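You operate a simulated robot arm through the tools that you are given. There is no shell and no other tool. Be economical: measure what you need, move in short steps, check, and stop when the job is done.

You run a simulated robot arm. Do the job below in one go: nothing can be reset, and whatever is moved stays where it is left.

JOB
Add the tray's yellow and orange tomatoes to the lane carton and pen it between the purple stops.
Fine: the tray on the narrow table; use free cells; slide the N31 stop out, slide the carton up to it, then slide the N30 stop out.

Only the result counts: the job must be done as asked and must still hold three seconds after the hand-in. Knocking over, shifting, dropping, spilling or breaking anything else fails it.

ROBOT AND FRAMES
A 7-joint arm with a two-finger gripper, hanging from a carriage that runs on a rail from [-276.2, -1] to [11.8, 0] (x, y) and turns from -355 to 333 degrees about z. Base frame: it is fixed where the carriage stands at the start and does not move with it; the origin is on the floor, on the carriage's upright axis, x ahead of it, y to its left, z up; the surface under the hand at the start is at about z = 60. Lengths are in cm, angles in degrees, forces in N, time in s.
With the tool pointing down near the work surface it reaches from about 10 to 50 cm from the robot's upright axis, wherever it stands. Its first joint turns from -166.0 to 166.0 degrees. Places, roughly: carton (30x20x9 cm) [-20, -40, 60]; far purple stop [10, -10, 60]; near purple stop [-20, -10, 60]. Payload 1.37 kg.
The tool frame sits at the grasp point between the pads (the TCP): z along the fingers, y along the line on which they close. The tips reach 1.6 cm beyond it. Largest opening 9.2 cm; the body of the gripper starts 7.4 cm behind the TCP.
Orientation is that of the tool frame in the base frame, as [roll, pitch, yaw] about the fixed x, y, z axes, in that order (R = Rz(yaw) Ry(pitch) Rx(roll)). With the fingers straight down and closing along the base's y, the tool's x points along the base's -x, its y along +y and its z along -z.

CONTROLS
- The arm moves only by the tool send_rows. Its argument "motion" is a list of rows, each a list of 6 numbers: the shift along the base's x, y, z in cm, then the turn, a rotation vector about the base's x, y, z in degrees. In form: [[dx, dy, dz, rx, ry, rz], ...]. A call has 1 to 20 rows; each row shifts and turns the commanded pose from where the row before left it. "fingers" is the gripper command, from -1 (shut) to 1 (fully open), values between in proportion, set as the call begins (left out, the last holds). Rows are played at 5 a second. More than 5 cm and 8.6 degrees between two rows, or a gripper value outside its range, and nothing of the call is played. Where a pose cannot be reached the arm comes as near as it can. A force on the tool above 40 N (or 10 N above the force at the start of the call, whichever is more), or a blocked arm, ends the call early, and 0.2 s more pass. Each finger halts on what it meets, pressing with about 26 N; the grip force reading is that of the motor and also rises with nothing between the fingers. The clock runs only during rows and for 0.2 s after the last one: add rows that do not move to give the fingers time. The reply holds the time, the measured pose of the TCP, the force on the tool along the base axes, the opening and the grip force, in the units named above and with some noise, with the torque about the TCP (base axes, N m) and any sound that the robot's microphone picked up, and new pictures: "views" is both (left out), scene, wrist or none.
- Cameras (640 x 400 px; columns grow to the right, rows downward): "scene" is now at [15.91, -3.77, 145.24]; the picture's right is [-0.68, 0.74, 0.00], its down [0.69, 0.63, -0.36] and it looks along [-0.27, -0.24, -0.93] (base axes); focal length 290 px, centre (320, 200). "wrist" rides on the gripper at [7.1, 1.9, -11.1] in the tool frame; the picture's right is [-0.26, 0.97, 0.00], its down [-0.78, -0.21, -0.59] and it looks along [-0.57, -0.15, 0.81] (tool axes); focal length 280 px, centre (320, 200). There is no depth. A picture from a camera that has moved, and an enlarged one, comes with that camera's place and axes in the base frame and with its lens.
- raise_lower(by): slides the trunk up (or, below 0, down) by that many cm; the arm and the scene camera ride with it, the base frame stays. It gives what a move gives, with no picture.
- base_move(legs): drives the robot by 1 to 6 legs, each [ahead, left, turn to the left] in cm, cm and degrees, along the robot's own axes; the way and the turn of a leg run together, so that a leg with both is an arc; at most 150 cm and 180 degrees a leg. The arm and the cameras ride along, it lands a little off, and it stops where it bumps. It keeps to its track: a leg is cut to what the track allows. It gives what a move gives, and a new picture of the scene camera.
- pan_tilt(pan, tilt): turns the head with the scene camera to pan (to the left, within 155 degrees either way) and tilt (down, from -29 to 69), counted from straight ahead of the robot. It gives what a move gives, and a new picture of the scene camera.
- enlarge(camera, box): a new picture of the part [left, top, right, bottom] of that camera's present view, enlarged. No time passes.
- sign_off(): hands the job in; it is judged then, once.

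Go step by step. Nothing tells you exact positions but the pictures and the camera data: compare them with the known pose of the tool, close in by small moves and look again before you grip or let go. The budget is 120 turns and 260 pictures, counting those below and the enlarged ones. Unless the task says otherwise, let go and move clear before handing in, and close with one line.

The tools are called after "Emit:" by a JSON object that holds its "fn" and its "kwargs". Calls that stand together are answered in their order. send_rows: Moves the arm, as the interface text tells. Its arguments: {"type":"object","properties":{"motion":{"type":"array","items":{"type":"array","items":{"type":"number"}}},"fingers":{"type":"number"},"views":{"type":"string","enum":["both","scene","wrist","none"]}},"required":["motion"]} The other tools are called the same way: raise_lower (by) slides the trunk up or down; base_move (legs) drives the base; pan_tilt (pan, tilt) turns the head that bears the scene camera; enlarge (camera, box) takes an enlarged picture of a part of a camera's view; sign_off () hands the job in.

At the start:

```text
time: 0.0
tcp_pos: [-18.92, -23.05, 90.09]
orientation: [179.9, 0.0, 180.0]
ft_force: [0.8, 0.1, 0.3]
torque: [0.0, 0.02, 0.02]
width: 9.21
finger_force: 0.0
trunk travel left (down, up): [-27.5, 38.5]
robot x, y, heading: [-0.4, 0.04, 0.0]
head pan, tilt: [-137.5, 68.8]
```

scene: 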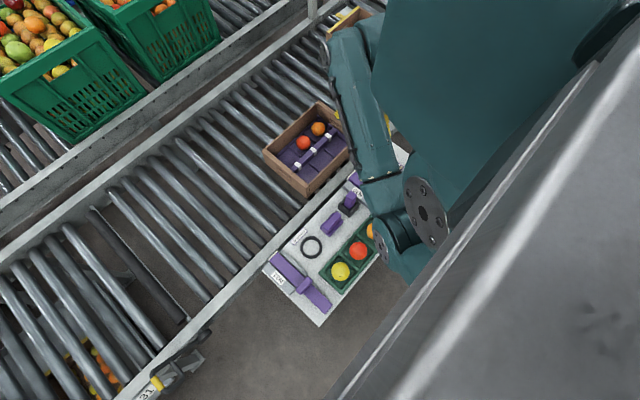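
wrist: 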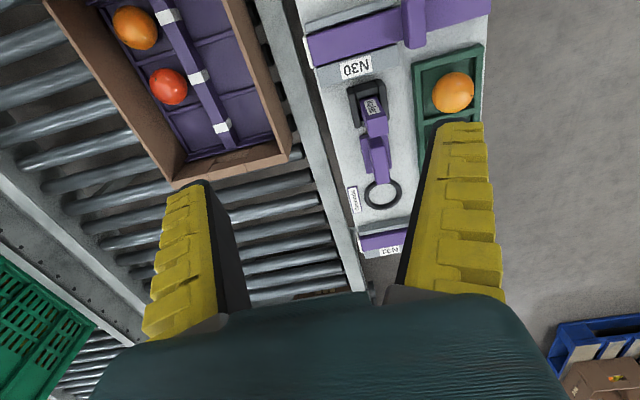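

I see a carton on a roller conveyor and a narrow table with purple stops, a green tray with tomatoes, and a purple tool. I'll enlarge both views to read details.

Emit:
{"fn": "enlarge", "kwargs": {"camera": "scene", "box": [240, 80, 420, 340]}}

Emit:
{"fn": "enlarge", "kwargs": {"camera": "wrist", "box": [80, 0, 500, 260]}}

```text
1.54 times, centred on (330, 210) of scene
camera zoom: at [15.91, -3.77, 145.24], right [-0.68, 0.74, 0.0], down [0.69, 0.63, -0.36], along [-0.27, -0.24, -0.93], focal length 445 px, centre (305, 185)
```

zoom: 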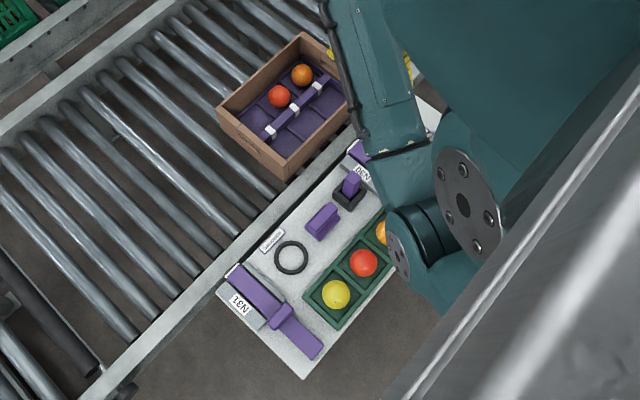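

```text
1.52 times, centred on (290, 130) of wrist
camera zoom: at [-26.13, -21.16, 101.19], right [0.26, 0.97, 0.0], down [0.78, -0.21, 0.59], along [0.57, -0.15, -0.81], focal length 427 px, centre (366, 307)
```

zoom: 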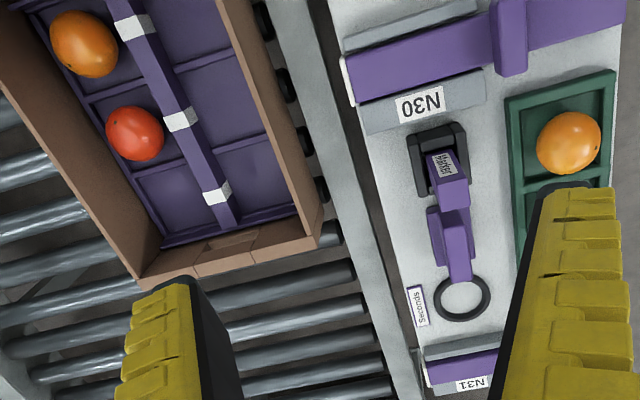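

Wrist "up" is -x. Tray fruits run along y≈-6.5 (orange x≈-11, red ≈-4, yellow ≈4), and the carton spans about x -41..-11, y -47..-29. I'll drive the carriage back 20 cm for reach and a better look.

Emit:
{"fn": "base_move", "kwargs": {"legs": [[-20, 0, 0]]}}

Emit:
{"fn": "send_rows", "kwargs": {"motion": [[0, -4, 0, 0, 0, 0], [0, -4, 0, 0, 0, 0], [0, -4, 0, 0, 0, 0], [0, 0, 0, 0, 0, 0]]}}

```text
time: 1.6
tcp_pos: [-38.98, -23.03, 90.17]
orientation: [180.0, 0.1, 180.0]
ft_force: [-0.9, -0.2, 0.0]
torque: [-0.02, -0.03, -0.03]
width: 9.17
finger_force: 0.1
trunk travel left (down, up): [-27.5, 38.5]
robot x, y, heading: [-20.03, -0.5, 0.1]
head pan, tilt: [-137.5, 68.8]
camera scene: at [-3.97, -3.83, 145.24], right [-0.68, 0.74, 0.0], down [0.69, 0.63, -0.36], along [-0.27, -0.24, -0.93], focal length 290 px, centre (320, 200)
```

scene: 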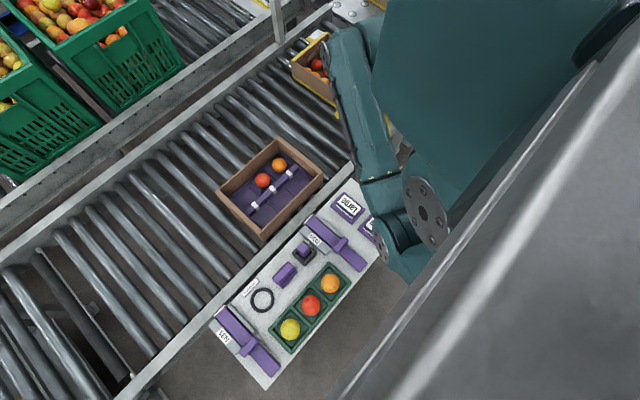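

```text
time: 2.6
tcp_pos: [-39.06, -35.04, 90.17]
orientation: [-180.0, 0.0, -180.0]
ft_force: [-0.1, -0.2, 0.2]
torque: [0.02, -0.02, -0.02]
width: 9.17
finger_force: 0.1
trunk travel left (down, up): [-27.5, 38.5]
robot x, y, heading: [-20.15, 0.02, 0.1]
head pan, tilt: [-137.5, 68.8]
camera scene: at [-3.96, -3.85, 145.25], right [-0.68, 0.74, 0.0], down [0.69, 0.63, -0.36], along [-0.27, -0.25, -0.93], focal length 290 px, centre (320, 200)
camera wrist: at [-46.01, -33.3, 101.25], right [0.26, 0.97, 0.0], down [0.78, -0.21, 0.59], along [0.57, -0.15, -0.81], focal length 280 px, centre (320, 200)
```

scene: 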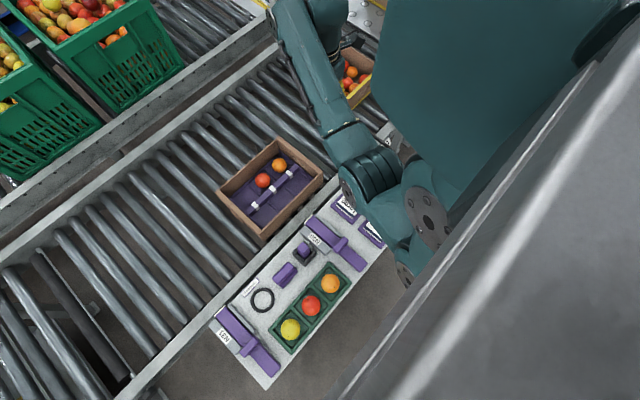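
wrist: 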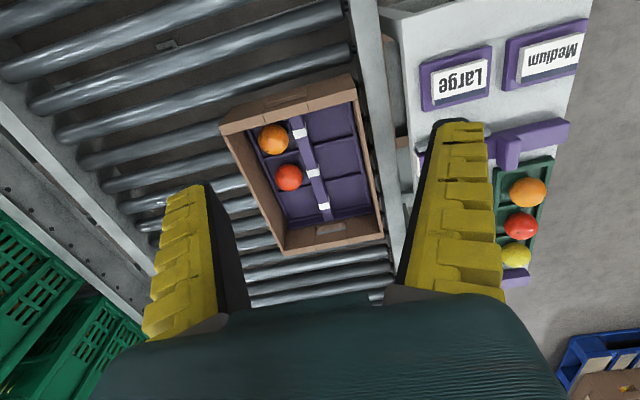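

Emit:
{"fn": "enlarge", "kwargs": {"camera": "wrist", "box": [200, 60, 420, 270]}}

Emit:
{"fn": "enlarge", "kwargs": {"camera": "scene", "box": [200, 130, 400, 390]}}

Emit:
{"fn": "enlarge", "kwargs": {"camera": "scene", "box": [205, 130, 335, 245]}}

```text
1.90 times, centred on (310, 165) of wrist
camera zoom: at [-46.01, -33.3, 101.25], right [0.26, 0.97, 0.0], down [0.78, -0.21, 0.59], along [0.57, -0.15, -0.81], focal length 534 px, centre (339, 267)
```

zoom: 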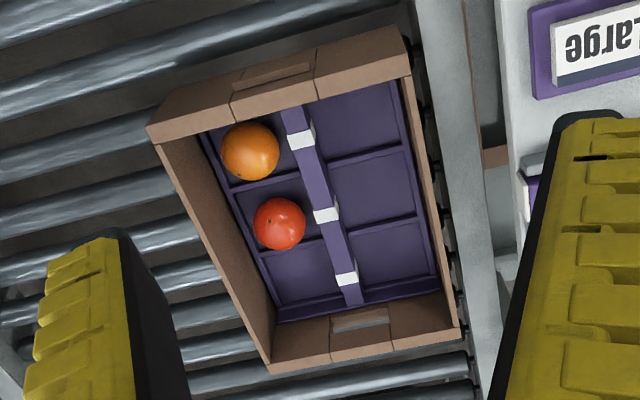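

```text
1.54 times, centred on (300, 260) of scene
camera zoom: at [-3.96, -3.85, 145.25], right [-0.68, 0.74, 0.0], down [0.69, 0.63, -0.36], along [-0.27, -0.25, -0.93], focal length 445 px, centre (351, 108)
```

zoom: 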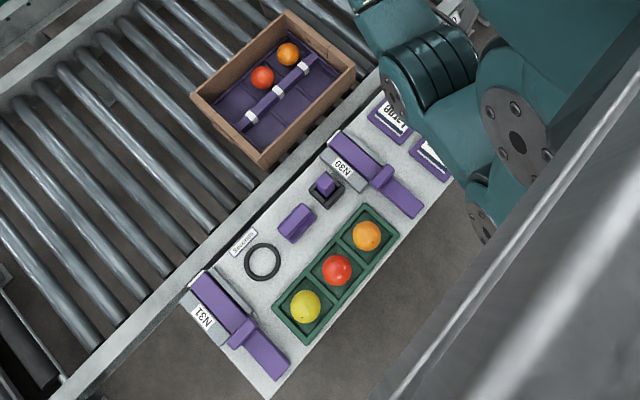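

```text
3.48 times, centred on (270, 188) of scene
camera zoom: at [-3.96, -3.85, 145.25], right [-0.68, 0.74, 0.0], down [0.69, 0.63, -0.36], along [-0.27, -0.25, -0.93], focal length 1007 px, centre (494, 244)
```

zoom: 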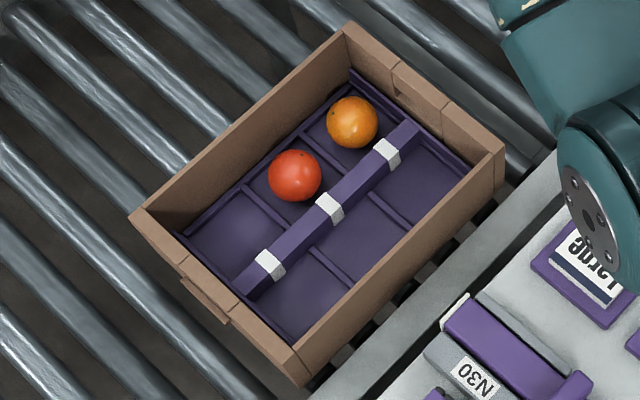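

The carton has six cells: two taken (orange rear, red middle on the -y side), four free. I'll shift the carriage a bit more and hover over the tray to look closely.

Emit:
{"fn": "base_move", "kwargs": {"legs": [[-8, 0, 0]]}}

Emit:
{"fn": "send_rows", "kwargs": {"motion": [[3.57, 2.83, 0, 0, 0, 0], [3.57, 2.83, 0, 0, 0, 0], [3.57, 2.83, 0, 0, 0, 0], [3.57, 2.83, 0, 0, 0, 0], [3.57, 2.83, 0, 0, 0, 0], [3.57, 2.83, 0, 0, 0, 0], [3.57, 2.83, 0, 0, 0, 0], [3.57, 2.83, 0, 0, 0, 0], [3.57, 2.83, 0, 0, 0, 0], [3.57, 2.83, 0, 0, 0, 0], [0, 0, -4, 0, 0, 0], [0, 0, -4, 0, 0, 0], [0, 0, 0, 0, 0, 0]]}}

```text
time: 3.6
tcp_pos: [-46.96, -35.12, 90.18]
orientation: [-180.0, 0.0, 180.0]
ft_force: [0.1, 0.9, 1.2]
torque: [-0.03, 0.01, -0.03]
width: 9.19
finger_force: 0.0
trunk travel left (down, up): [-27.5, 38.5]
robot x, y, heading: [-27.77, -0.28, -0.2]
head pan, tilt: [-137.5, 68.8]
camera scene: at [-11.95, -3.87, 145.24], right [-0.68, 0.74, 0.0], down [0.69, 0.63, -0.36], along [-0.27, -0.24, -0.93], focal length 290 px, centre (320, 200)
```

scene: 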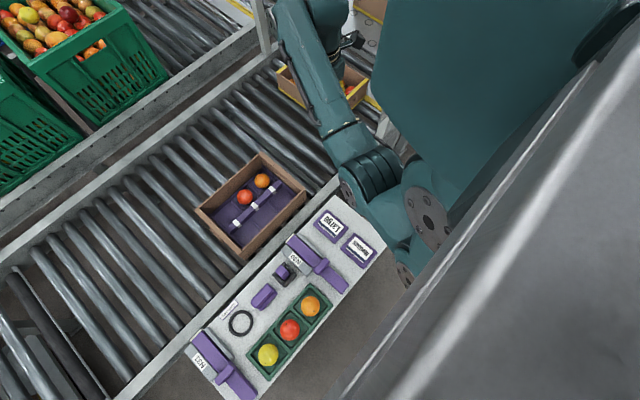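

```text
time: 6.5
tcp_pos: [-12.67, -11.1, 80.9]
orientation: [-180.0, 0.0, -180.0]
ft_force: [0.1, 0.1, 0.8]
torque: [-0.02, -0.01, -0.02]
width: 9.21
finger_force: 0.1
out of reach, approached as far as the arm can: row 5, 6, 7, 8
trunk travel left (down, up): [-27.5, 38.5]
robot x, y, heading: [-27.76, 0.11, -0.1]
head pan, tilt: [-137.5, 68.8]
camera scene: at [-11.93, -3.86, 145.25], right [-0.68, 0.74, 0.0], down [0.69, 0.63, -0.36], along [-0.27, -0.24, -0.93], focal length 290 px, centre (320, 200)
camera wrist: at [-19.84, -9.34, 91.93], right [0.26, 0.96, 0.0], down [0.78, -0.21, 0.59], along [0.57, -0.15, -0.81], focal length 280 px, centre (320, 200)
```

scene: 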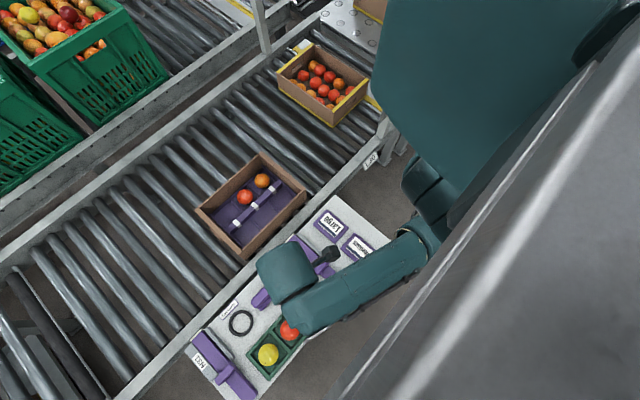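
wrist: 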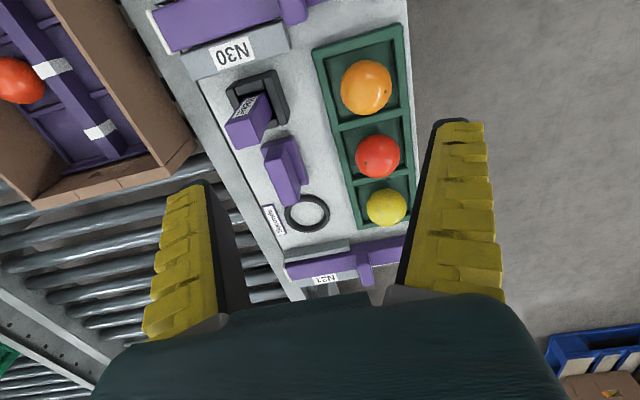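

Emit:
{"fn": "enlarge", "kwargs": {"camera": "wrist", "box": [220, 0, 420, 260]}}

Emit:
{"fn": "enlarge", "kwargs": {"camera": "scene", "box": [180, 220, 350, 400]}}

Emit:
{"fn": "send_rows", "kwargs": {"motion": [[0, 0, 0, 0, 0, 0]], "views": "none"}}

```text
1.54 times, centred on (320, 130) of wrist
camera zoom: at [-19.84, -9.34, 91.93], right [0.26, 0.96, 0.0], down [0.78, -0.21, 0.59], along [0.57, -0.15, -0.81], focal length 431 px, centre (320, 308)
```

zoom: 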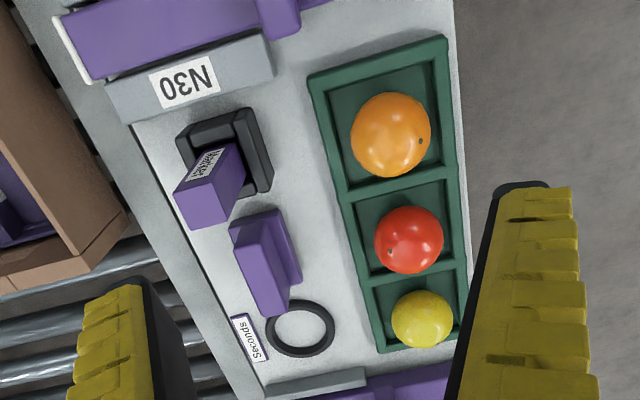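

```text
2.22 times, centred on (265, 310) of scene
camera zoom: at [-11.93, -3.86, 145.25], right [-0.68, 0.74, 0.0], down [0.69, 0.63, -0.36], along [-0.27, -0.24, -0.93], focal length 643 px, centre (442, -44)
```

zoom: 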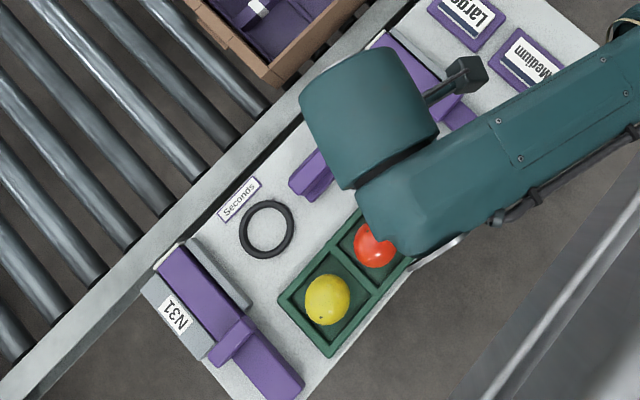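

```text
time: 6.8
tcp_pos: [-12.77, -11.22, 80.89]
orientation: [-179.9, 0.0, -180.0]
ft_force: [0.8, 0.7, -0.5]
torque: [0.04, 0.0, -0.01]
width: 9.2
finger_force: 0.1
trunk travel left (down, up): [-27.5, 38.5]
robot x, y, heading: [-27.61, -0.27, 0.0]
head pan, tilt: [-137.5, 68.8]
```

Tray orange ≈(-11.5,-6.7), red (-3.8,-6.7), yellow (4.0,-6.7); tray walls look about 1.5–2 cm high. I'll descend above the orange one.

Emit:
{"fn": "send_rows", "kwargs": {"motion": [[0.6, 2.2, -3, 0, 0, 0], [0.6, 2.2, -3, 0, 0, 0], [0, 0, -3, 0, 0, 0], [0, 0, 0, 0, 0, 0]]}}

```text
time: 7.8
tcp_pos: [-11.58, -6.69, 71.99]
orientation: [-179.9, -0.1, 180.0]
ft_force: [0.3, 0.0, 0.9]
torque: [0.0, 0.03, 0.01]
width: 9.19
finger_force: 0.0
trunk travel left (down, up): [-27.5, 38.5]
robot x, y, heading: [-27.83, -0.15, 0.2]
head pan, tilt: [-137.5, 68.8]
camera scene: at [-11.93, -3.86, 145.24], right [-0.68, 0.74, 0.0], down [0.69, 0.63, -0.36], along [-0.27, -0.24, -0.93], focal length 290 px, centre (320, 200)
camera wrist: at [-18.64, -4.97, 83.02], right [0.26, 0.96, 0.0], down [0.78, -0.21, 0.59], along [0.57, -0.15, -0.81], focal length 280 px, centre (320, 200)
```

scene: 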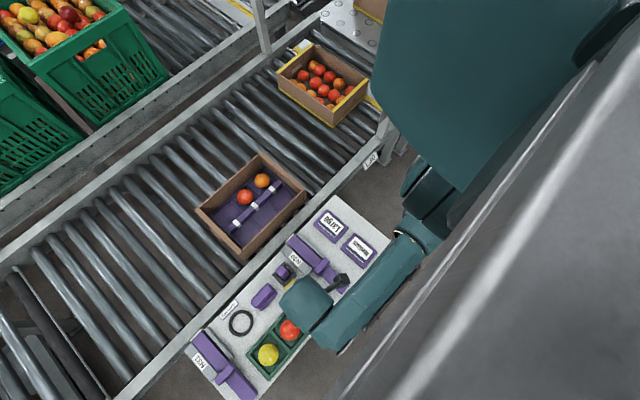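
wrist: 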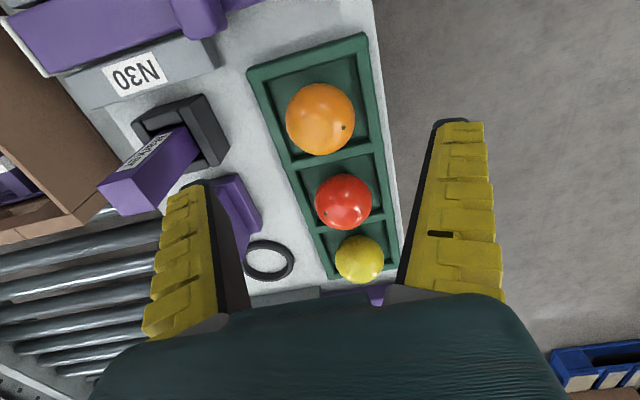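

Emit:
{"fn": "send_rows", "kwargs": {"motion": [[0, -0.1, -3, 0, 0, 0], [0, 0, -2.5, 0, 0, 0], [0, 0, -1.5, 0, 0, 0], [0, 0, -1, 0, 0, 0], [0, 0, 0, 0, 0, 0]]}}

```text
time: 9.1
tcp_pos: [-11.64, -7.07, 63.89]
orientation: [-180.0, -0.1, 180.0]
ft_force: [-0.4, -0.1, 0.4]
torque: [0.03, 0.02, 0.02]
width: 9.2
finger_force: 0.1
trunk travel left (down, up): [-27.5, 38.5]
robot x, y, heading: [-27.45, -0.19, 0.0]
head pan, tilt: [-137.5, 68.8]
camera scene: at [-11.93, -3.86, 145.24], right [-0.68, 0.74, 0.0], down [0.69, 0.63, -0.36], along [-0.27, -0.24, -0.93], focal length 290 px, centre (320, 200)
camera wrist: at [-18.69, -5.11, 74.95], right [0.26, 0.97, 0.0], down [0.78, -0.21, 0.59], along [0.57, -0.15, -0.81], focal length 280 px, centre (320, 200)
```

scene: 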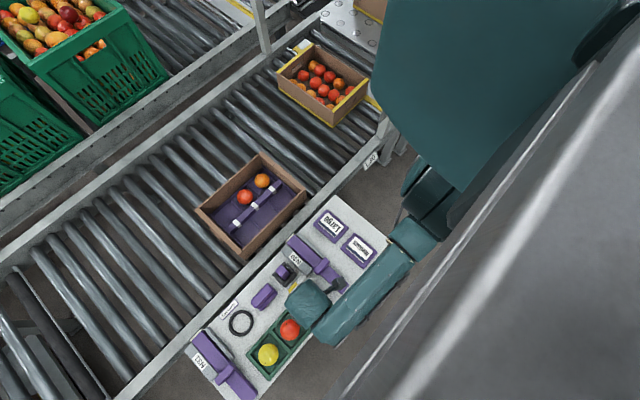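
wrist: 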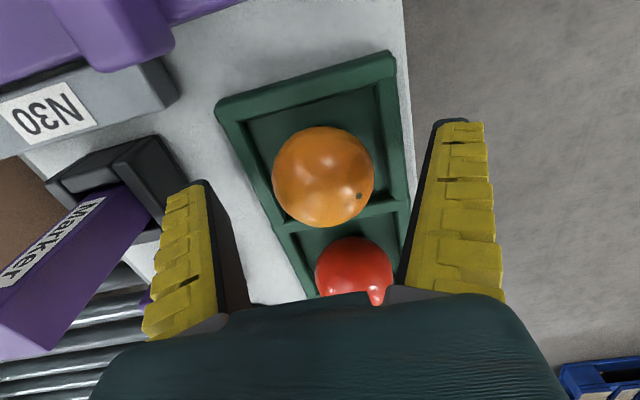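

Emit:
{"fn": "send_rows", "kwargs": {"motion": [[0, 0, 0, 0, 0, 0], [0, 0, 0, 0, 0, 0], [0, 0, 0, 0, 0, 0], [0, 0, 0, 0, 0, 0]], "fingers": 0.02, "views": "wrist"}}

```text
time: 10.1
tcp_pos: [-11.56, -6.88, 64.01]
orientation: [179.9, 0.0, 179.9]
ft_force: [-1.1, -0.5, 2.6]
torque: [0.04, -0.01, 0.03]
width: 4.99
finger_force: 7.5
trunk travel left (down, up): [-27.5, 38.5]
robot x, y, heading: [-27.81, -0.1, -0.2]
head pan, tilt: [-137.5, 68.8]
camera wrist: at [-18.68, -5.1, 74.97], right [0.26, 0.97, 0.0], down [0.78, -0.21, 0.59], along [0.57, -0.15, -0.81], focal length 280 px, centre (320, 200)
```

wrist: 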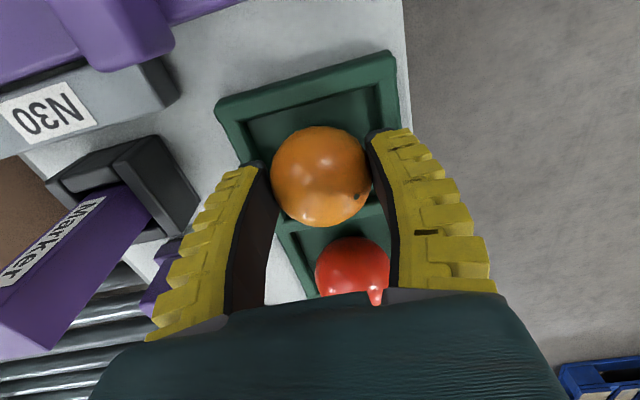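

The pads hold the orange tomato at 5.0 cm. I'll firm slightly and lift.

Emit:
{"fn": "send_rows", "kwargs": {"motion": [[0, 0, 0, 0, 0, 0], [0, 0, 2, 0, 0, 0], [0, 0, 3, 0, 0, 0], [0, 0, 4, 0, 0, 0], [0, 0, 4, 0, 0, 0], [0, 0, 0, 0, 0, 0]], "fingers": -0.03, "views": "wrist"}}

```text
time: 11.4
tcp_pos: [-11.62, -6.93, 76.9]
orientation: [180.0, 0.0, -179.9]
ft_force: [-0.4, 0.1, 1.3]
torque: [0.02, 0.06, -0.01]
width: 4.79
finger_force: 1.9
trunk travel left (down, up): [-27.5, 38.5]
robot x, y, heading: [-27.96, -0.32, 0.1]
head pan, tilt: [-137.5, 68.8]
camera wrist: at [-18.68, -5.07, 88.03], right [0.26, 0.97, 0.0], down [0.78, -0.21, 0.59], along [0.57, -0.15, -0.81], focal length 280 px, centre (320, 200)
```

wrist: 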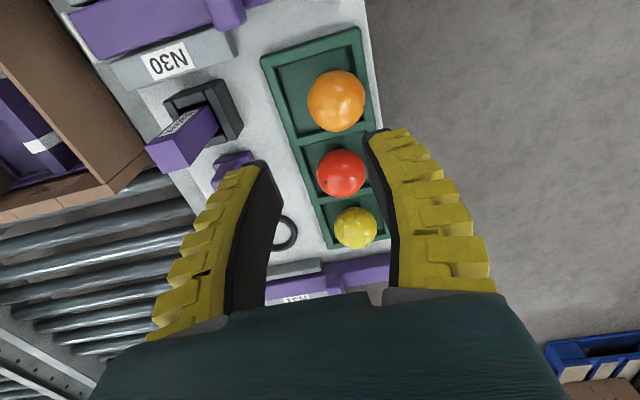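

The grip was too loose and the tomato settled back in its cell at about (-11.1,-5.6). I'll zoom to judge the wall height before regrasping.

Emit:
{"fn": "enlarge", "kwargs": {"camera": "wrist", "box": [240, 20, 420, 270]}}

```text
1.60 times, centred on (330, 145) of wrist
camera zoom: at [-18.68, -5.07, 88.03], right [0.26, 0.97, 0.0], down [0.78, -0.21, 0.59], along [0.57, -0.15, -0.81], focal length 449 px, centre (304, 288)
```

zoom: 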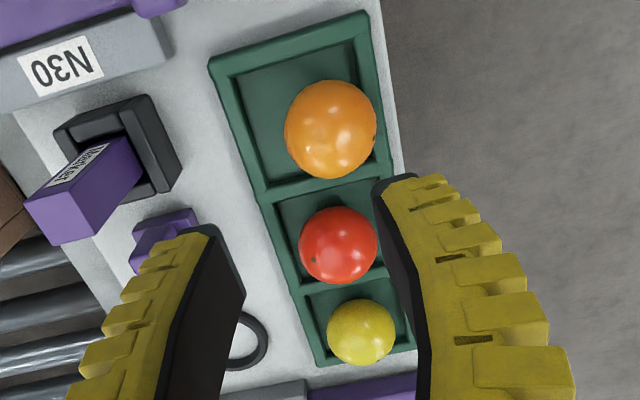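

Emit:
{"fn": "send_rows", "kwargs": {"motion": [[0.4, 0.3, -3.5, 0, 0, 0], [0, 0, -3.5, 0, 0, 0], [0, 0, -3, 0, 0, 0], [0, 0, -2, 0, 0, 0], [0, 0, -1.5, 0, 0, 0], [0, 0, 0, 0, 0, 0], [0, 0, 0, 0, 0, 0]], "fingers": 1, "views": "wrist"}}

Emit:
{"fn": "send_rows", "kwargs": {"motion": [[0, 0, 0, 0, 0, 0], [0, 0, 0, 0, 0, 0], [0, 0, 0, 0, 0, 0], [0, 0, 0, 0, 0, 0], [0, 0, 0, 0, 0, 0]], "fingers": -0.2, "views": "wrist"}}

```text
time: 13.1
tcp_pos: [-11.27, -6.56, 63.42]
orientation: [180.0, 0.0, 180.0]
ft_force: [-0.3, 0.0, 0.7]
torque: [-0.01, -0.01, 0.02]
width: 9.18
finger_force: 0.1
trunk travel left (down, up): [-27.5, 38.5]
robot x, y, heading: [-27.95, 0.01, 0.1]
head pan, tilt: [-137.5, 68.8]
camera wrist: at [-18.3, -4.74, 74.46], right [0.26, 0.97, 0.0], down [0.78, -0.21, 0.59], along [0.57, -0.15, -0.81], focal length 280 px, centre (320, 200)
```

wrist: 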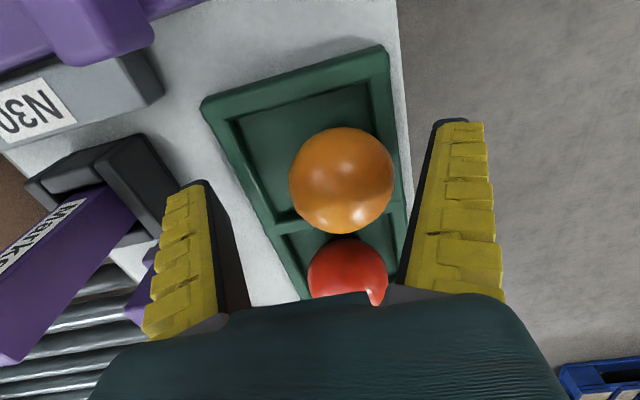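

```text
time: 14.2
tcp_pos: [-11.19, -6.53, 63.43]
orientation: [180.0, 0.0, -179.9]
ft_force: [-1.0, 0.1, 1.4]
torque: [0.01, 0.03, 0.01]
width: 4.64
finger_force: 15.9
trunk travel left (down, up): [-27.5, 38.5]
robot x, y, heading: [-27.89, -0.08, 0.1]
head pan, tilt: [-137.5, 68.8]
camera wrist: at [-18.31, -4.74, 74.48], right [0.26, 0.97, 0.0], down [0.78, -0.21, 0.59], along [0.57, -0.15, -0.81], focal length 280 px, centre (320, 200)
```

wrist: 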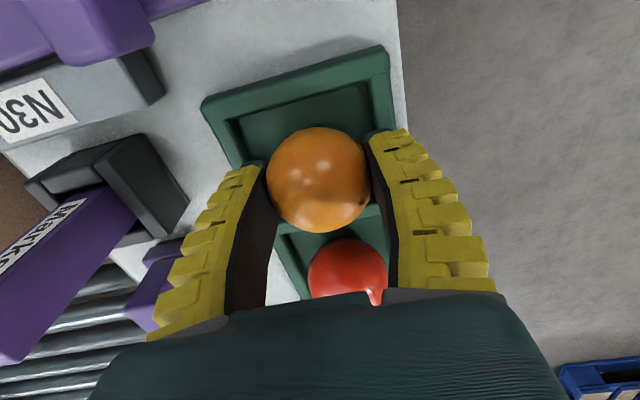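

Emit:
{"fn": "send_rows", "kwargs": {"motion": [[0, 0, 1, 0, 0, 0], [0, 0, 1.5, 0, 0, 0], [0, 0, 2.5, 0, 0, 0], [0, 0, 0, 0, 0, 0]], "views": "wrist"}}

```text
time: 15.2
tcp_pos: [-11.21, -6.61, 68.53]
orientation: [-180.0, -0.1, 180.0]
ft_force: [0.0, 1.1, -0.2]
torque: [0.01, 0.03, -0.01]
width: 4.65
finger_force: 16.2
trunk travel left (down, up): [-27.5, 38.5]
robot x, y, heading: [-28.01, 0.02, 0.3]
head pan, tilt: [-137.5, 68.8]
camera wrist: at [-18.26, -4.73, 79.55], right [0.26, 0.97, 0.0], down [0.78, -0.21, 0.59], along [0.57, -0.15, -0.81], focal length 280 px, centre (320, 200)
```

wrist: 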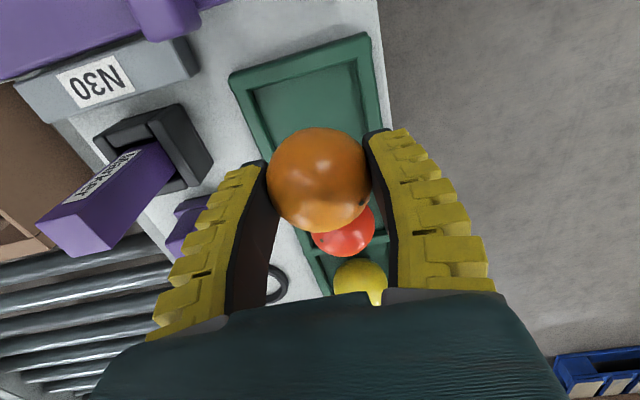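

The orange tomato is held. I'll lift and move to hover over the carton's +y front cell.

Emit:
{"fn": "send_rows", "kwargs": {"motion": [[0, 0, 4, 0, 0, 0], [0, 0, 4, 0, 0, 0], [0, 0, 3.5, 0, 0, 0], [0, -4.5, 0, 0, 0, 0], [0, -4.5, 0, 0, 0, 0], [0, -4.5, 0, 0, 0, 0], [-1.3, -4.5, 0, 0, 0, 0], [-1.3, -4.5, 0, 0, 0, 0], [-1, -4, 0, 0, 0, 0], [0, -3.5, 0, 0, 0, 0], [0, 0, 0, 0, 0, 0]]}}

```text
time: 17.6
tcp_pos: [-14.82, -36.59, 80.05]
orientation: [179.9, 0.0, -179.9]
ft_force: [-1.3, -0.1, -0.5]
torque: [-0.01, -0.01, 0.01]
width: 4.56
finger_force: 15.9
trunk travel left (down, up): [-27.5, 38.5]
robot x, y, heading: [-27.94, -0.15, 0.0]
head pan, tilt: [-137.5, 68.8]
camera scene: at [-11.93, -3.88, 145.25], right [-0.68, 0.74, 0.0], down [0.69, 0.63, -0.36], along [-0.27, -0.24, -0.93], focal length 290 px, centre (320, 200)
camera wrist: at [-21.87, -34.8, 91.08], right [0.26, 0.97, 0.0], down [0.78, -0.21, 0.59], along [0.57, -0.15, -0.81], focal length 280 px, centre (320, 200)
```

scene: 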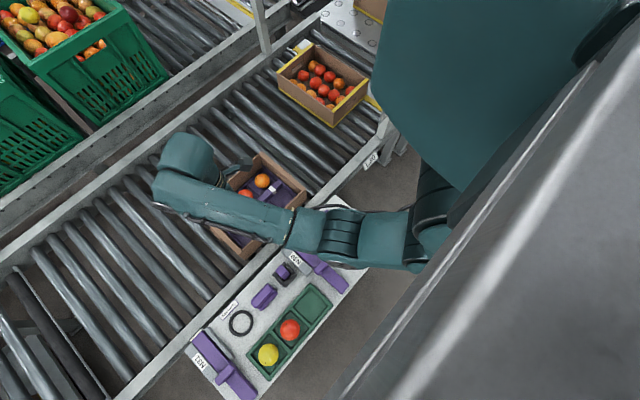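
wrist: 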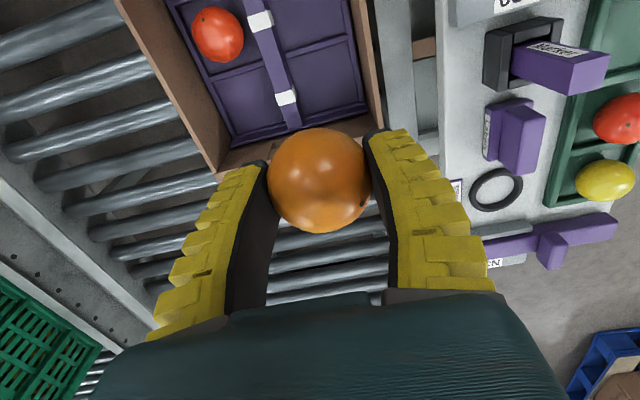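

Emit:
{"fn": "send_rows", "kwargs": {"motion": [[0.7, 0.2, -4, 0, 0, 0], [0.6, 0.2, -4, 0, 0, 0], [0, 0, -4, 0, 0, 0], [0, 0, -1.5, 0, 0, 0], [0, 0, 0, 0, 0, 0]]}}

Emit:
{"fn": "enlarge", "kwargs": {"camera": "scene", "box": [150, 130, 330, 280]}}

```text
time: 18.9
tcp_pos: [-13.48, -36.13, 66.51]
orientation: [180.0, -0.1, -180.0]
ft_force: [-0.7, -0.4, -0.5]
torque: [0.01, 0.0, -0.02]
width: 4.57
finger_force: 15.7
trunk travel left (down, up): [-27.5, 38.5]
robot x, y, heading: [-28.01, -0.25, 0.2]
head pan, tilt: [-137.5, 68.8]
camera scene: at [-11.93, -3.86, 145.24], right [-0.68, 0.74, 0.0], down [0.69, 0.63, -0.36], along [-0.27, -0.24, -0.93], focal length 290 px, centre (320, 200)
camera wrist: at [-20.56, -34.34, 77.52], right [0.26, 0.97, 0.0], down [0.78, -0.21, 0.59], along [0.57, -0.15, -0.81], focal length 280 px, centre (320, 200)
```

scene: 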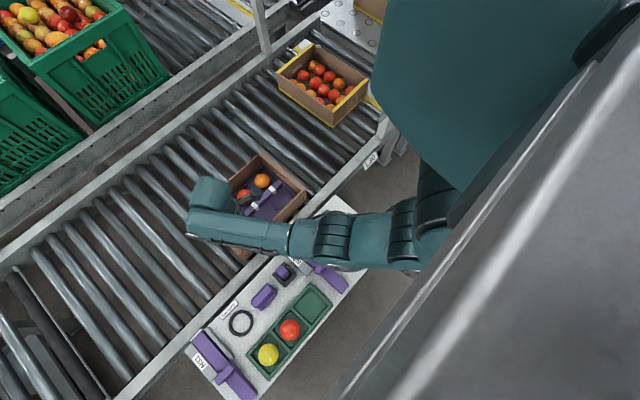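
wrist: 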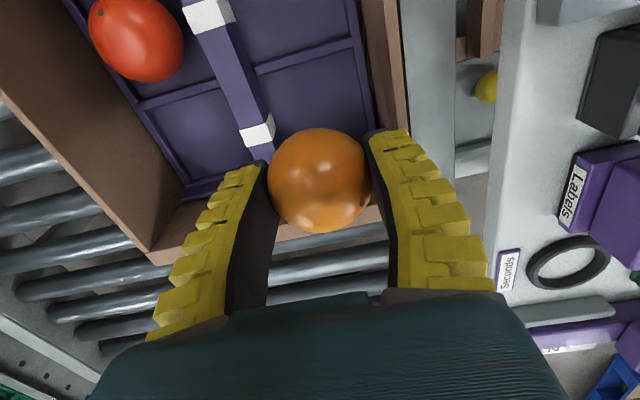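

```text
2.67 times, centred on (240, 205) of scene
camera zoom: at [-11.93, -3.86, 145.24], right [-0.68, 0.74, 0.0], down [0.69, 0.63, -0.36], along [-0.27, -0.24, -0.93], focal length 772 px, centre (533, 187)
```

zoom: 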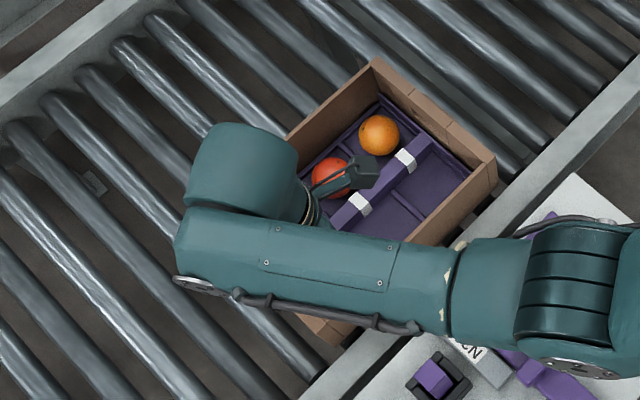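

Rim sits about z≈61.5, the cell spans about x -17.3..-9.3, y -39.7..-32. I'll shift slightly +y and lower in small steps, watching the force.

Emit:
{"fn": "send_rows", "kwargs": {"motion": [[0.1, 0.3, -2, 0, 0, 0], [0, 0, -2, 0, 0, 0], [0, 0, -1.5, 0, 0, 0], [0, 0, -1, 0, 0, 0], [0, 0, 0, 0, 0, 0]], "views": "wrist"}}

```text
time: 20.1
tcp_pos: [-13.37, -35.81, 59.86]
orientation: [180.0, 0.0, -179.9]
ft_force: [-0.7, 0.1, -0.9]
torque: [-0.02, -0.01, 0.01]
width: 4.36
finger_force: 16.0
trunk travel left (down, up): [-27.5, 38.5]
robot x, y, heading: [-28.33, -0.25, 0.0]
head pan, tilt: [-137.5, 68.8]
camera wrist: at [-20.49, -34.02, 70.99], right [0.26, 0.97, 0.0], down [0.78, -0.21, 0.59], along [0.57, -0.15, -0.81], focal length 280 px, centre (320, 200)
```

wrist: 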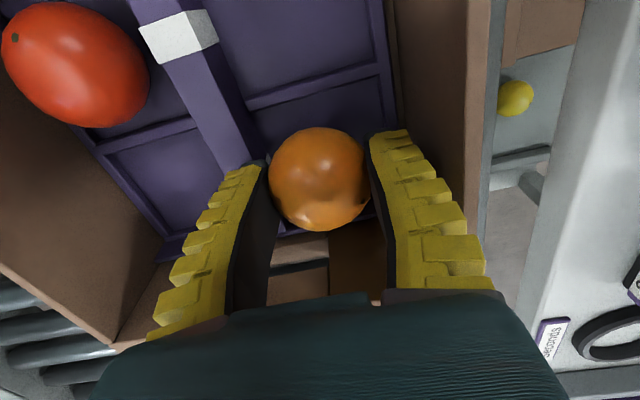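

Emit:
{"fn": "send_rows", "kwargs": {"motion": [[0, 0, -1, 0, 0, 0], [0, 0, -0.7, 0, 0, 0], [0, 0, -0.5, 0, 0, 0], [0, 0, 0, 0, 0, 0]], "views": "wrist"}}

```text
time: 21.1
tcp_pos: [-13.37, -36.22, 57.82]
orientation: [-179.8, 0.1, -180.0]
ft_force: [-0.4, -0.1, 17.1]
torque: [0.34, 0.0, 0.1]
width: 4.47
finger_force: 15.7
trunk travel left (down, up): [-27.5, 38.5]
robot x, y, heading: [-28.16, -0.19, -0.2]
head pan, tilt: [-137.5, 68.8]
camera wrist: at [-20.4, -34.23, 68.91], right [0.26, 0.97, 0.0], down [0.78, -0.21, 0.59], along [0.57, -0.16, -0.81], focal length 280 px, centre (320, 200)
```

wrist: 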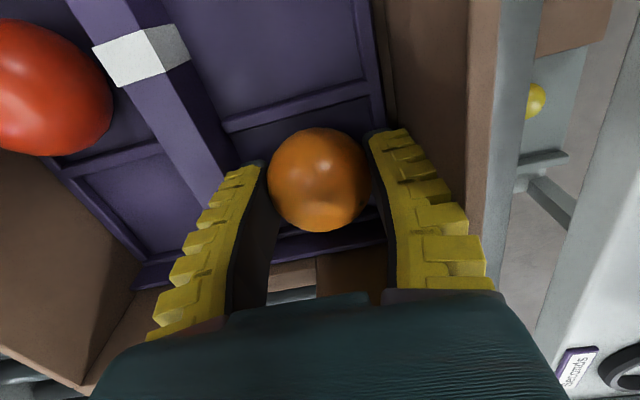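

Something (likely the +y fingertip on the insert's edge) touched. I'll back up slightly, shift -y, and try again.

Emit:
{"fn": "send_rows", "kwargs": {"motion": [[0, 0, 0.8, 0, 0, 0], [0, -0.5, 0, 0, 0, 0], [0, 0, -0.4, 0, 0, 0], [0, 0, 0, 0, 0, 0]], "views": "wrist"}}

Emit:
{"fn": "enlarge", "kwargs": {"camera": "wrist", "box": [160, 40, 480, 300]}}

```text
time: 22.1
tcp_pos: [-13.43, -36.38, 58.15]
orientation: [179.9, 0.0, -180.0]
ft_force: [0.1, -0.6, 2.1]
torque: [0.12, 0.02, -0.02]
width: 4.44
finger_force: 15.8
trunk travel left (down, up): [-27.5, 38.5]
robot x, y, heading: [-27.92, -0.64, 0.2]
head pan, tilt: [-137.5, 68.8]
camera wrist: at [-20.45, -34.55, 69.16], right [0.26, 0.97, 0.0], down [0.78, -0.21, 0.59], along [0.57, -0.15, -0.81], focal length 280 px, centre (320, 200)
```

wrist: 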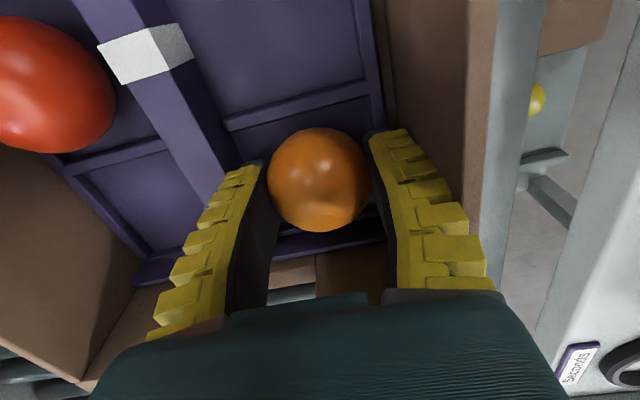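

```text
1.54 times, centred on (320, 170) of wrist
camera zoom: at [-20.45, -34.55, 69.16], right [0.26, 0.97, 0.0], down [0.78, -0.21, 0.59], along [0.57, -0.15, -0.81], focal length 431 px, centre (320, 246)
```

zoom: 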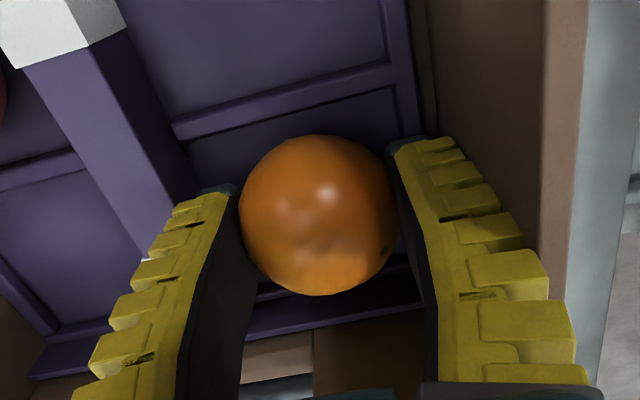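

Emit:
{"fn": "send_rows", "kwargs": {"motion": [[0, 0, 0, 0, 0, 0], [0, 0, 0, 0, 0, 0], [0, 0, 0, 0, 0, 0]], "fingers": 0.1, "views": "wrist"}}

```text
time: 22.9
tcp_pos: [-13.44, -36.3, 58.04]
orientation: [180.0, 0.0, -180.0]
ft_force: [0.3, -0.8, 0.9]
torque: [0.16, -0.01, -0.04]
width: 4.83
finger_force: 0.0
trunk travel left (down, up): [-27.5, 38.5]
robot x, y, heading: [-27.92, 0.13, 0.0]
head pan, tilt: [-137.5, 68.8]
camera wrist: at [-20.45, -34.54, 69.17], right [0.26, 0.97, 0.0], down [0.78, -0.21, 0.59], along [0.57, -0.15, -0.81], focal length 280 px, centre (320, 200)
```

wrist: 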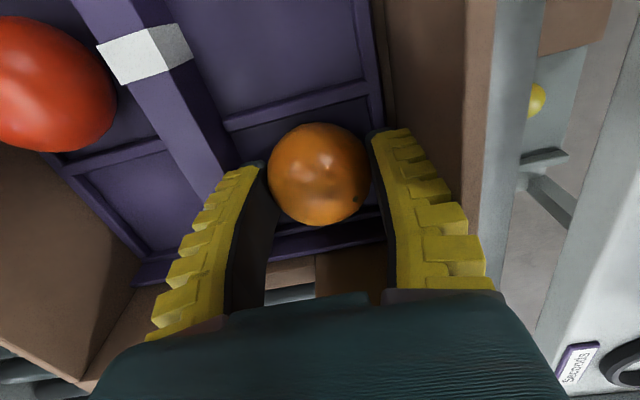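

Emit:
{"fn": "send_rows", "kwargs": {"motion": [[0, 0, 0.7, 0, 0, 0], [0, 0, 0.8, 0, 0, 0], [0, 0, 0, 0, 0, 0]], "fingers": 0.15, "views": "wrist"}}

```text
time: 23.6
tcp_pos: [-13.45, -36.33, 59.63]
orientation: [180.0, 0.0, 179.9]
ft_force: [-0.2, -0.6, -3.2]
torque: [0.1, -0.02, -0.1]
width: 4.9
finger_force: 0.0
trunk travel left (down, up): [-27.5, 38.5]
robot x, y, heading: [-27.79, 0.01, 0.0]
head pan, tilt: [-137.5, 68.8]
camera wrist: at [-20.45, -34.49, 70.67], right [0.26, 0.96, 0.0], down [0.78, -0.21, 0.59], along [0.57, -0.15, -0.81], focal length 280 px, centre (320, 200)
```

wrist: 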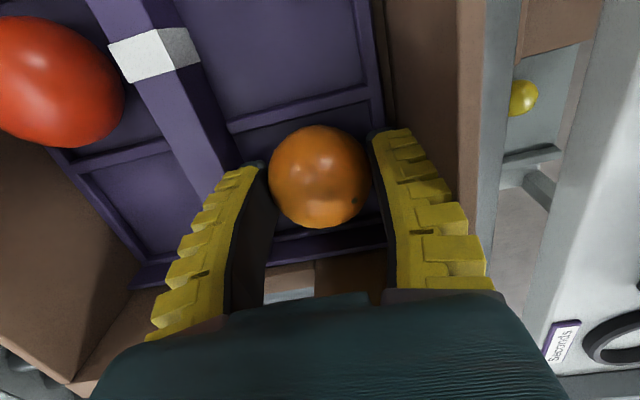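

The fingers are boxed in between the tall centre bar and the wall, so opening in y doesn't release. I'll regrip, lift, turn the gripper 90° to close along x (low ridge side), and try again.

Emit:
{"fn": "send_rows", "kwargs": {"motion": [[0, 0, 0, 0, 0, 0], [0, 0, 0, 0, 0, 0], [0, 0, 2, 0, 0, 0], [0, 0, 3, 0, 0, 0], [0, 0, 4, 0, 0, 0], [0, 0, 0, 0, 0, 0]], "fingers": -0.2, "views": "wrist"}}

```text
time: 25.1
tcp_pos: [-13.41, -36.34, 68.77]
orientation: [180.0, 0.1, -180.0]
ft_force: [0.6, 0.7, -0.8]
torque: [0.02, 0.02, -0.01]
width: 4.45
finger_force: 15.8
trunk travel left (down, up): [-27.5, 38.5]
robot x, y, heading: [-27.88, -0.29, -0.3]
head pan, tilt: [-137.5, 68.8]
camera wrist: at [-20.41, -34.5, 79.76], right [0.26, 0.97, 0.0], down [0.78, -0.21, 0.59], along [0.57, -0.15, -0.81], focal length 280 px, centre (320, 200)
```

wrist: 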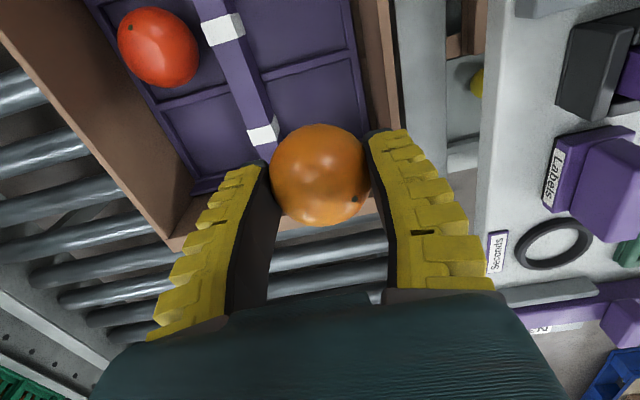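

Emit:
{"fn": "send_rows", "kwargs": {"motion": [[0, 0, 1, 0, 0, 8.2], [0, 0, 1, 0, 0, 8.2], [0, 0, 0, 0, 0, 8.2], [0, 0, 0, 0, 0, 8.2], [0, 0, 0, 0, 0, 8.2], [0, 0, 0, 0, 0, 8.2], [0, 0, 0, 0, 0, 8.2], [0, 0, 0, 0, 0, 8.2], [0, 0, 0, 0, 0, 8.2], [0, 0, 0, 0, 0, 8.1], [0, 0, 0, 0, 0, 8.1], [0, 0, 0, 0, 0, 0]]}}

```text
time: 27.6
tcp_pos: [-13.39, -36.34, 70.71]
orientation: [-180.0, 0.0, -89.9]
ft_force: [-0.3, -0.1, -0.1]
torque: [0.02, 0.04, 0.0]
width: 4.42
finger_force: 15.8
trunk travel left (down, up): [-27.5, 38.5]
robot x, y, heading: [-27.83, -0.25, 0.2]
head pan, tilt: [-137.5, 68.8]
camera scene: at [-11.93, -3.86, 145.24], right [-0.68, 0.74, 0.0], down [0.69, 0.63, -0.36], along [-0.27, -0.24, -0.93], focal length 290 px, centre (320, 200)
camera wrist: at [-15.28, -43.53, 81.7], right [-0.97, 0.26, 0.0], down [0.21, 0.78, 0.59], along [0.15, 0.57, -0.81], focal length 280 px, centre (320, 200)
```

scene: 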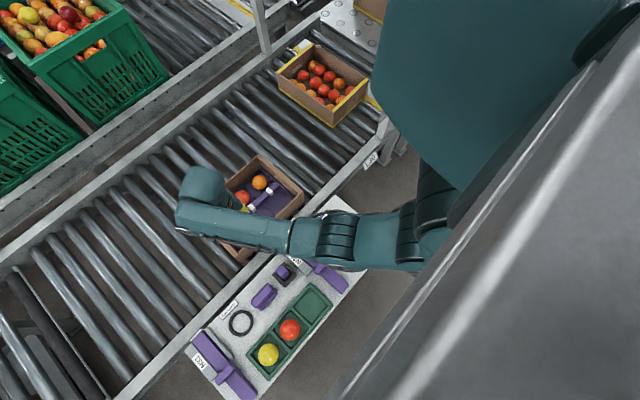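
wrist: 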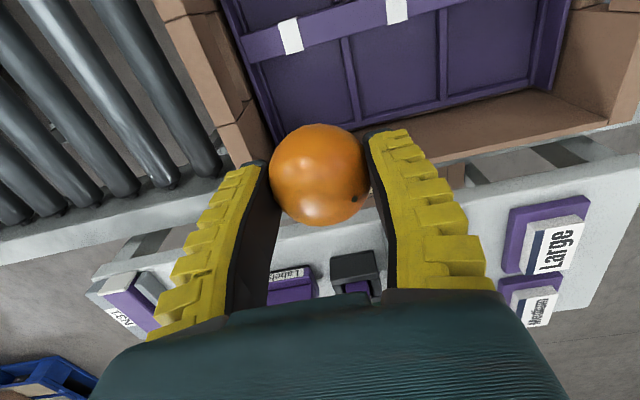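

With this orientation the cell reads x≈-16.3..-8.3, y≈-40.5..-33. I'll centre at (-12.4,-36.6) and lower.

Emit:
{"fn": "send_rows", "kwargs": {"motion": [[1, -0.3, -3, 0, 0, 0], [0, 0, -3.5, 0, 0, 0], [0, 0, -3, 0, 0, 0], [0, 0, -1.5, 0, 0, 0], [0, 0, -0.8, 0, 0, 0], [0, 0, 0, 0, 0, 0]], "views": "wrist"}}

```text
time: 29.1
tcp_pos: [-12.36, -36.63, 58.84]
orientation: [-180.0, 0.1, -90.0]
ft_force: [-1.0, 0.0, -0.3]
torque: [-0.01, 0.0, 0.01]
width: 4.39
finger_force: 15.2
trunk travel left (down, up): [-27.5, 38.5]
robot x, y, heading: [-27.95, -0.01, -0.2]
head pan, tilt: [-137.5, 68.8]
camera wrist: at [-14.28, -43.79, 69.85], right [-0.97, 0.26, 0.0], down [0.21, 0.78, 0.59], along [0.15, 0.57, -0.81], focal length 280 px, centre (320, 200)
```

wrist: 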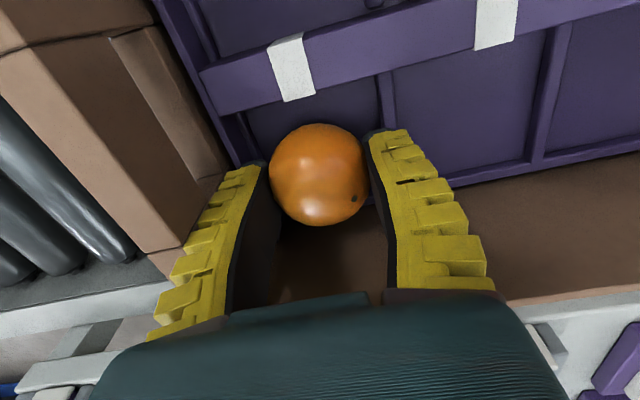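

Emit:
{"fn": "send_rows", "kwargs": {"motion": [[0, 0, -0.5, 0, 0, 0], [0, 0, -0.5, 0, 0, 0], [0, 0, 0, 0, 0, 0]], "views": "wrist"}}

```text
time: 29.9
tcp_pos: [-12.18, -37.07, 58.07]
orientation: [-179.9, -0.2, -90.0]
ft_force: [0.0, -0.5, 15.8]
torque: [-0.17, -0.21, 0.0]
width: 4.69
finger_force: 15.7
trunk travel left (down, up): [-27.5, 38.5]
robot x, y, heading: [-27.84, 0.01, 0.1]
head pan, tilt: [-137.5, 68.8]
camera wrist: at [-14.14, -44.12, 69.08], right [-0.97, 0.26, 0.0], down [0.21, 0.78, 0.59], along [0.16, 0.56, -0.81], focal length 280 px, centre (320, 200)
```

wrist: 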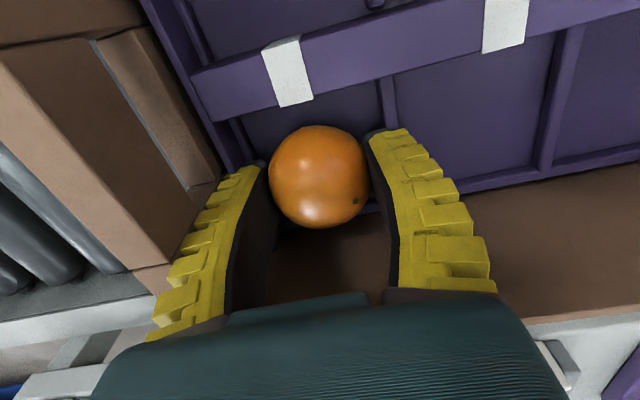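

Tomato has met the floor. Releasing now.

Emit:
{"fn": "send_rows", "kwargs": {"motion": [[0, 0.3, 0.3, 0, 0, 0], [0, 0, 0, 0, 0, 0], [0, 0, 0, 0, 0, 0]], "fingers": 0.25, "views": "wrist"}}

```text
time: 30.6
tcp_pos: [-12.44, -36.36, 58.22]
orientation: [-180.0, 0.0, -90.1]
ft_force: [-0.4, -0.2, -0.4]
torque: [-0.05, -0.02, -0.01]
width: 5.98
finger_force: 2.3
trunk travel left (down, up): [-27.5, 38.5]
robot x, y, heading: [-28.0, -0.14, -0.1]
head pan, tilt: [-137.5, 68.8]
camera wrist: at [-14.31, -43.51, 69.15], right [-0.97, 0.26, 0.0], down [0.21, 0.78, 0.59], along [0.15, 0.57, -0.81], focal length 280 px, centre (320, 200)
```

wrist: 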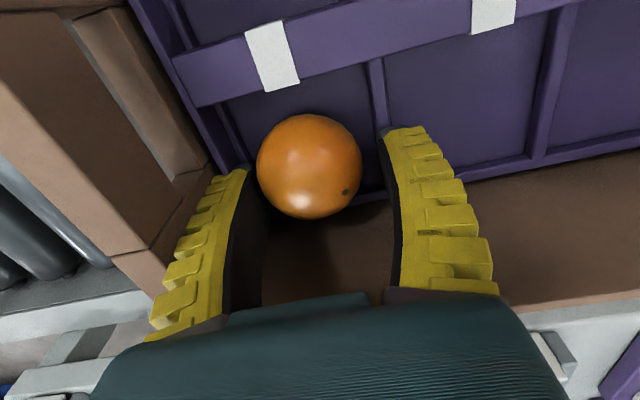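

Emit:
{"fn": "send_rows", "kwargs": {"motion": [[0, 0, 2, 0, 0, 0], [0, 0, 4, 0, 0, 0], [0, 0, 4, 0, 0, 0], [0, 0, 4, 0, 0, 0], [0, 0, 4, 0, 0, 0], [0, 0, 4, 0, 0, 0], [1.5, 2.7, 0, 0, 0, -8.2], [1.5, 2.7, 0, 0, 0, -8.2], [1.5, 2.7, 0, 0, 0, -8.2], [1.5, 2.7, 0, 0, 0, -8.2], [1.5, 2.7, 0, 0, 0, -8.2], [1.5, 2.7, 0, 0, 0, -8.2], [1.5, 2.7, 0, 0, 0, -8.2], [1.5, 2.7, 0, 0, 0, -8.2], [1.5, 2.7, 0, 0, 0, -8.2], [1.4, 2.7, 0, 0, 0, -8.1], [1.5, 2.6, 0, 0, 0, -8.1], [0, 0, -4, 0, 0, 0], [0, 0, 0, 0, 0, 0]]}}

```text
time: 34.6
tcp_pos: [4.06, -6.97, 76.02]
orientation: [179.9, -0.1, 180.0]
ft_force: [-0.2, 0.6, -0.1]
torque: [0.03, 0.0, 0.0]
width: 6.0
finger_force: 1.7
trunk travel left (down, up): [-27.5, 38.5]
robot x, y, heading: [-27.9, -0.15, 0.2]
head pan, tilt: [-137.5, 68.8]
camera scene: at [-11.94, -3.87, 145.24], right [-0.68, 0.74, 0.0], down [0.69, 0.63, -0.36], along [-0.27, -0.24, -0.93], focal length 290 px, centre (320, 200)
camera wrist: at [-3.09, -5.08, 87.16], right [0.26, 0.96, 0.0], down [0.78, -0.21, 0.59], along [0.57, -0.15, -0.81], focal length 280 px, centre (320, 200)
```

scene: 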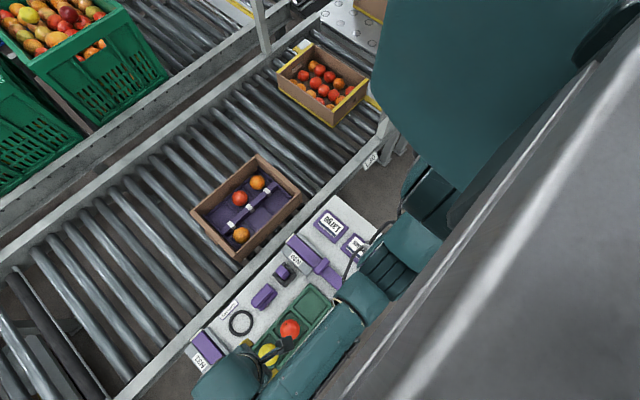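
wrist: 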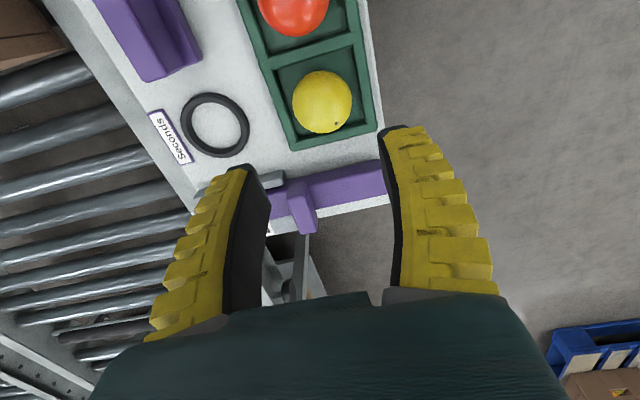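

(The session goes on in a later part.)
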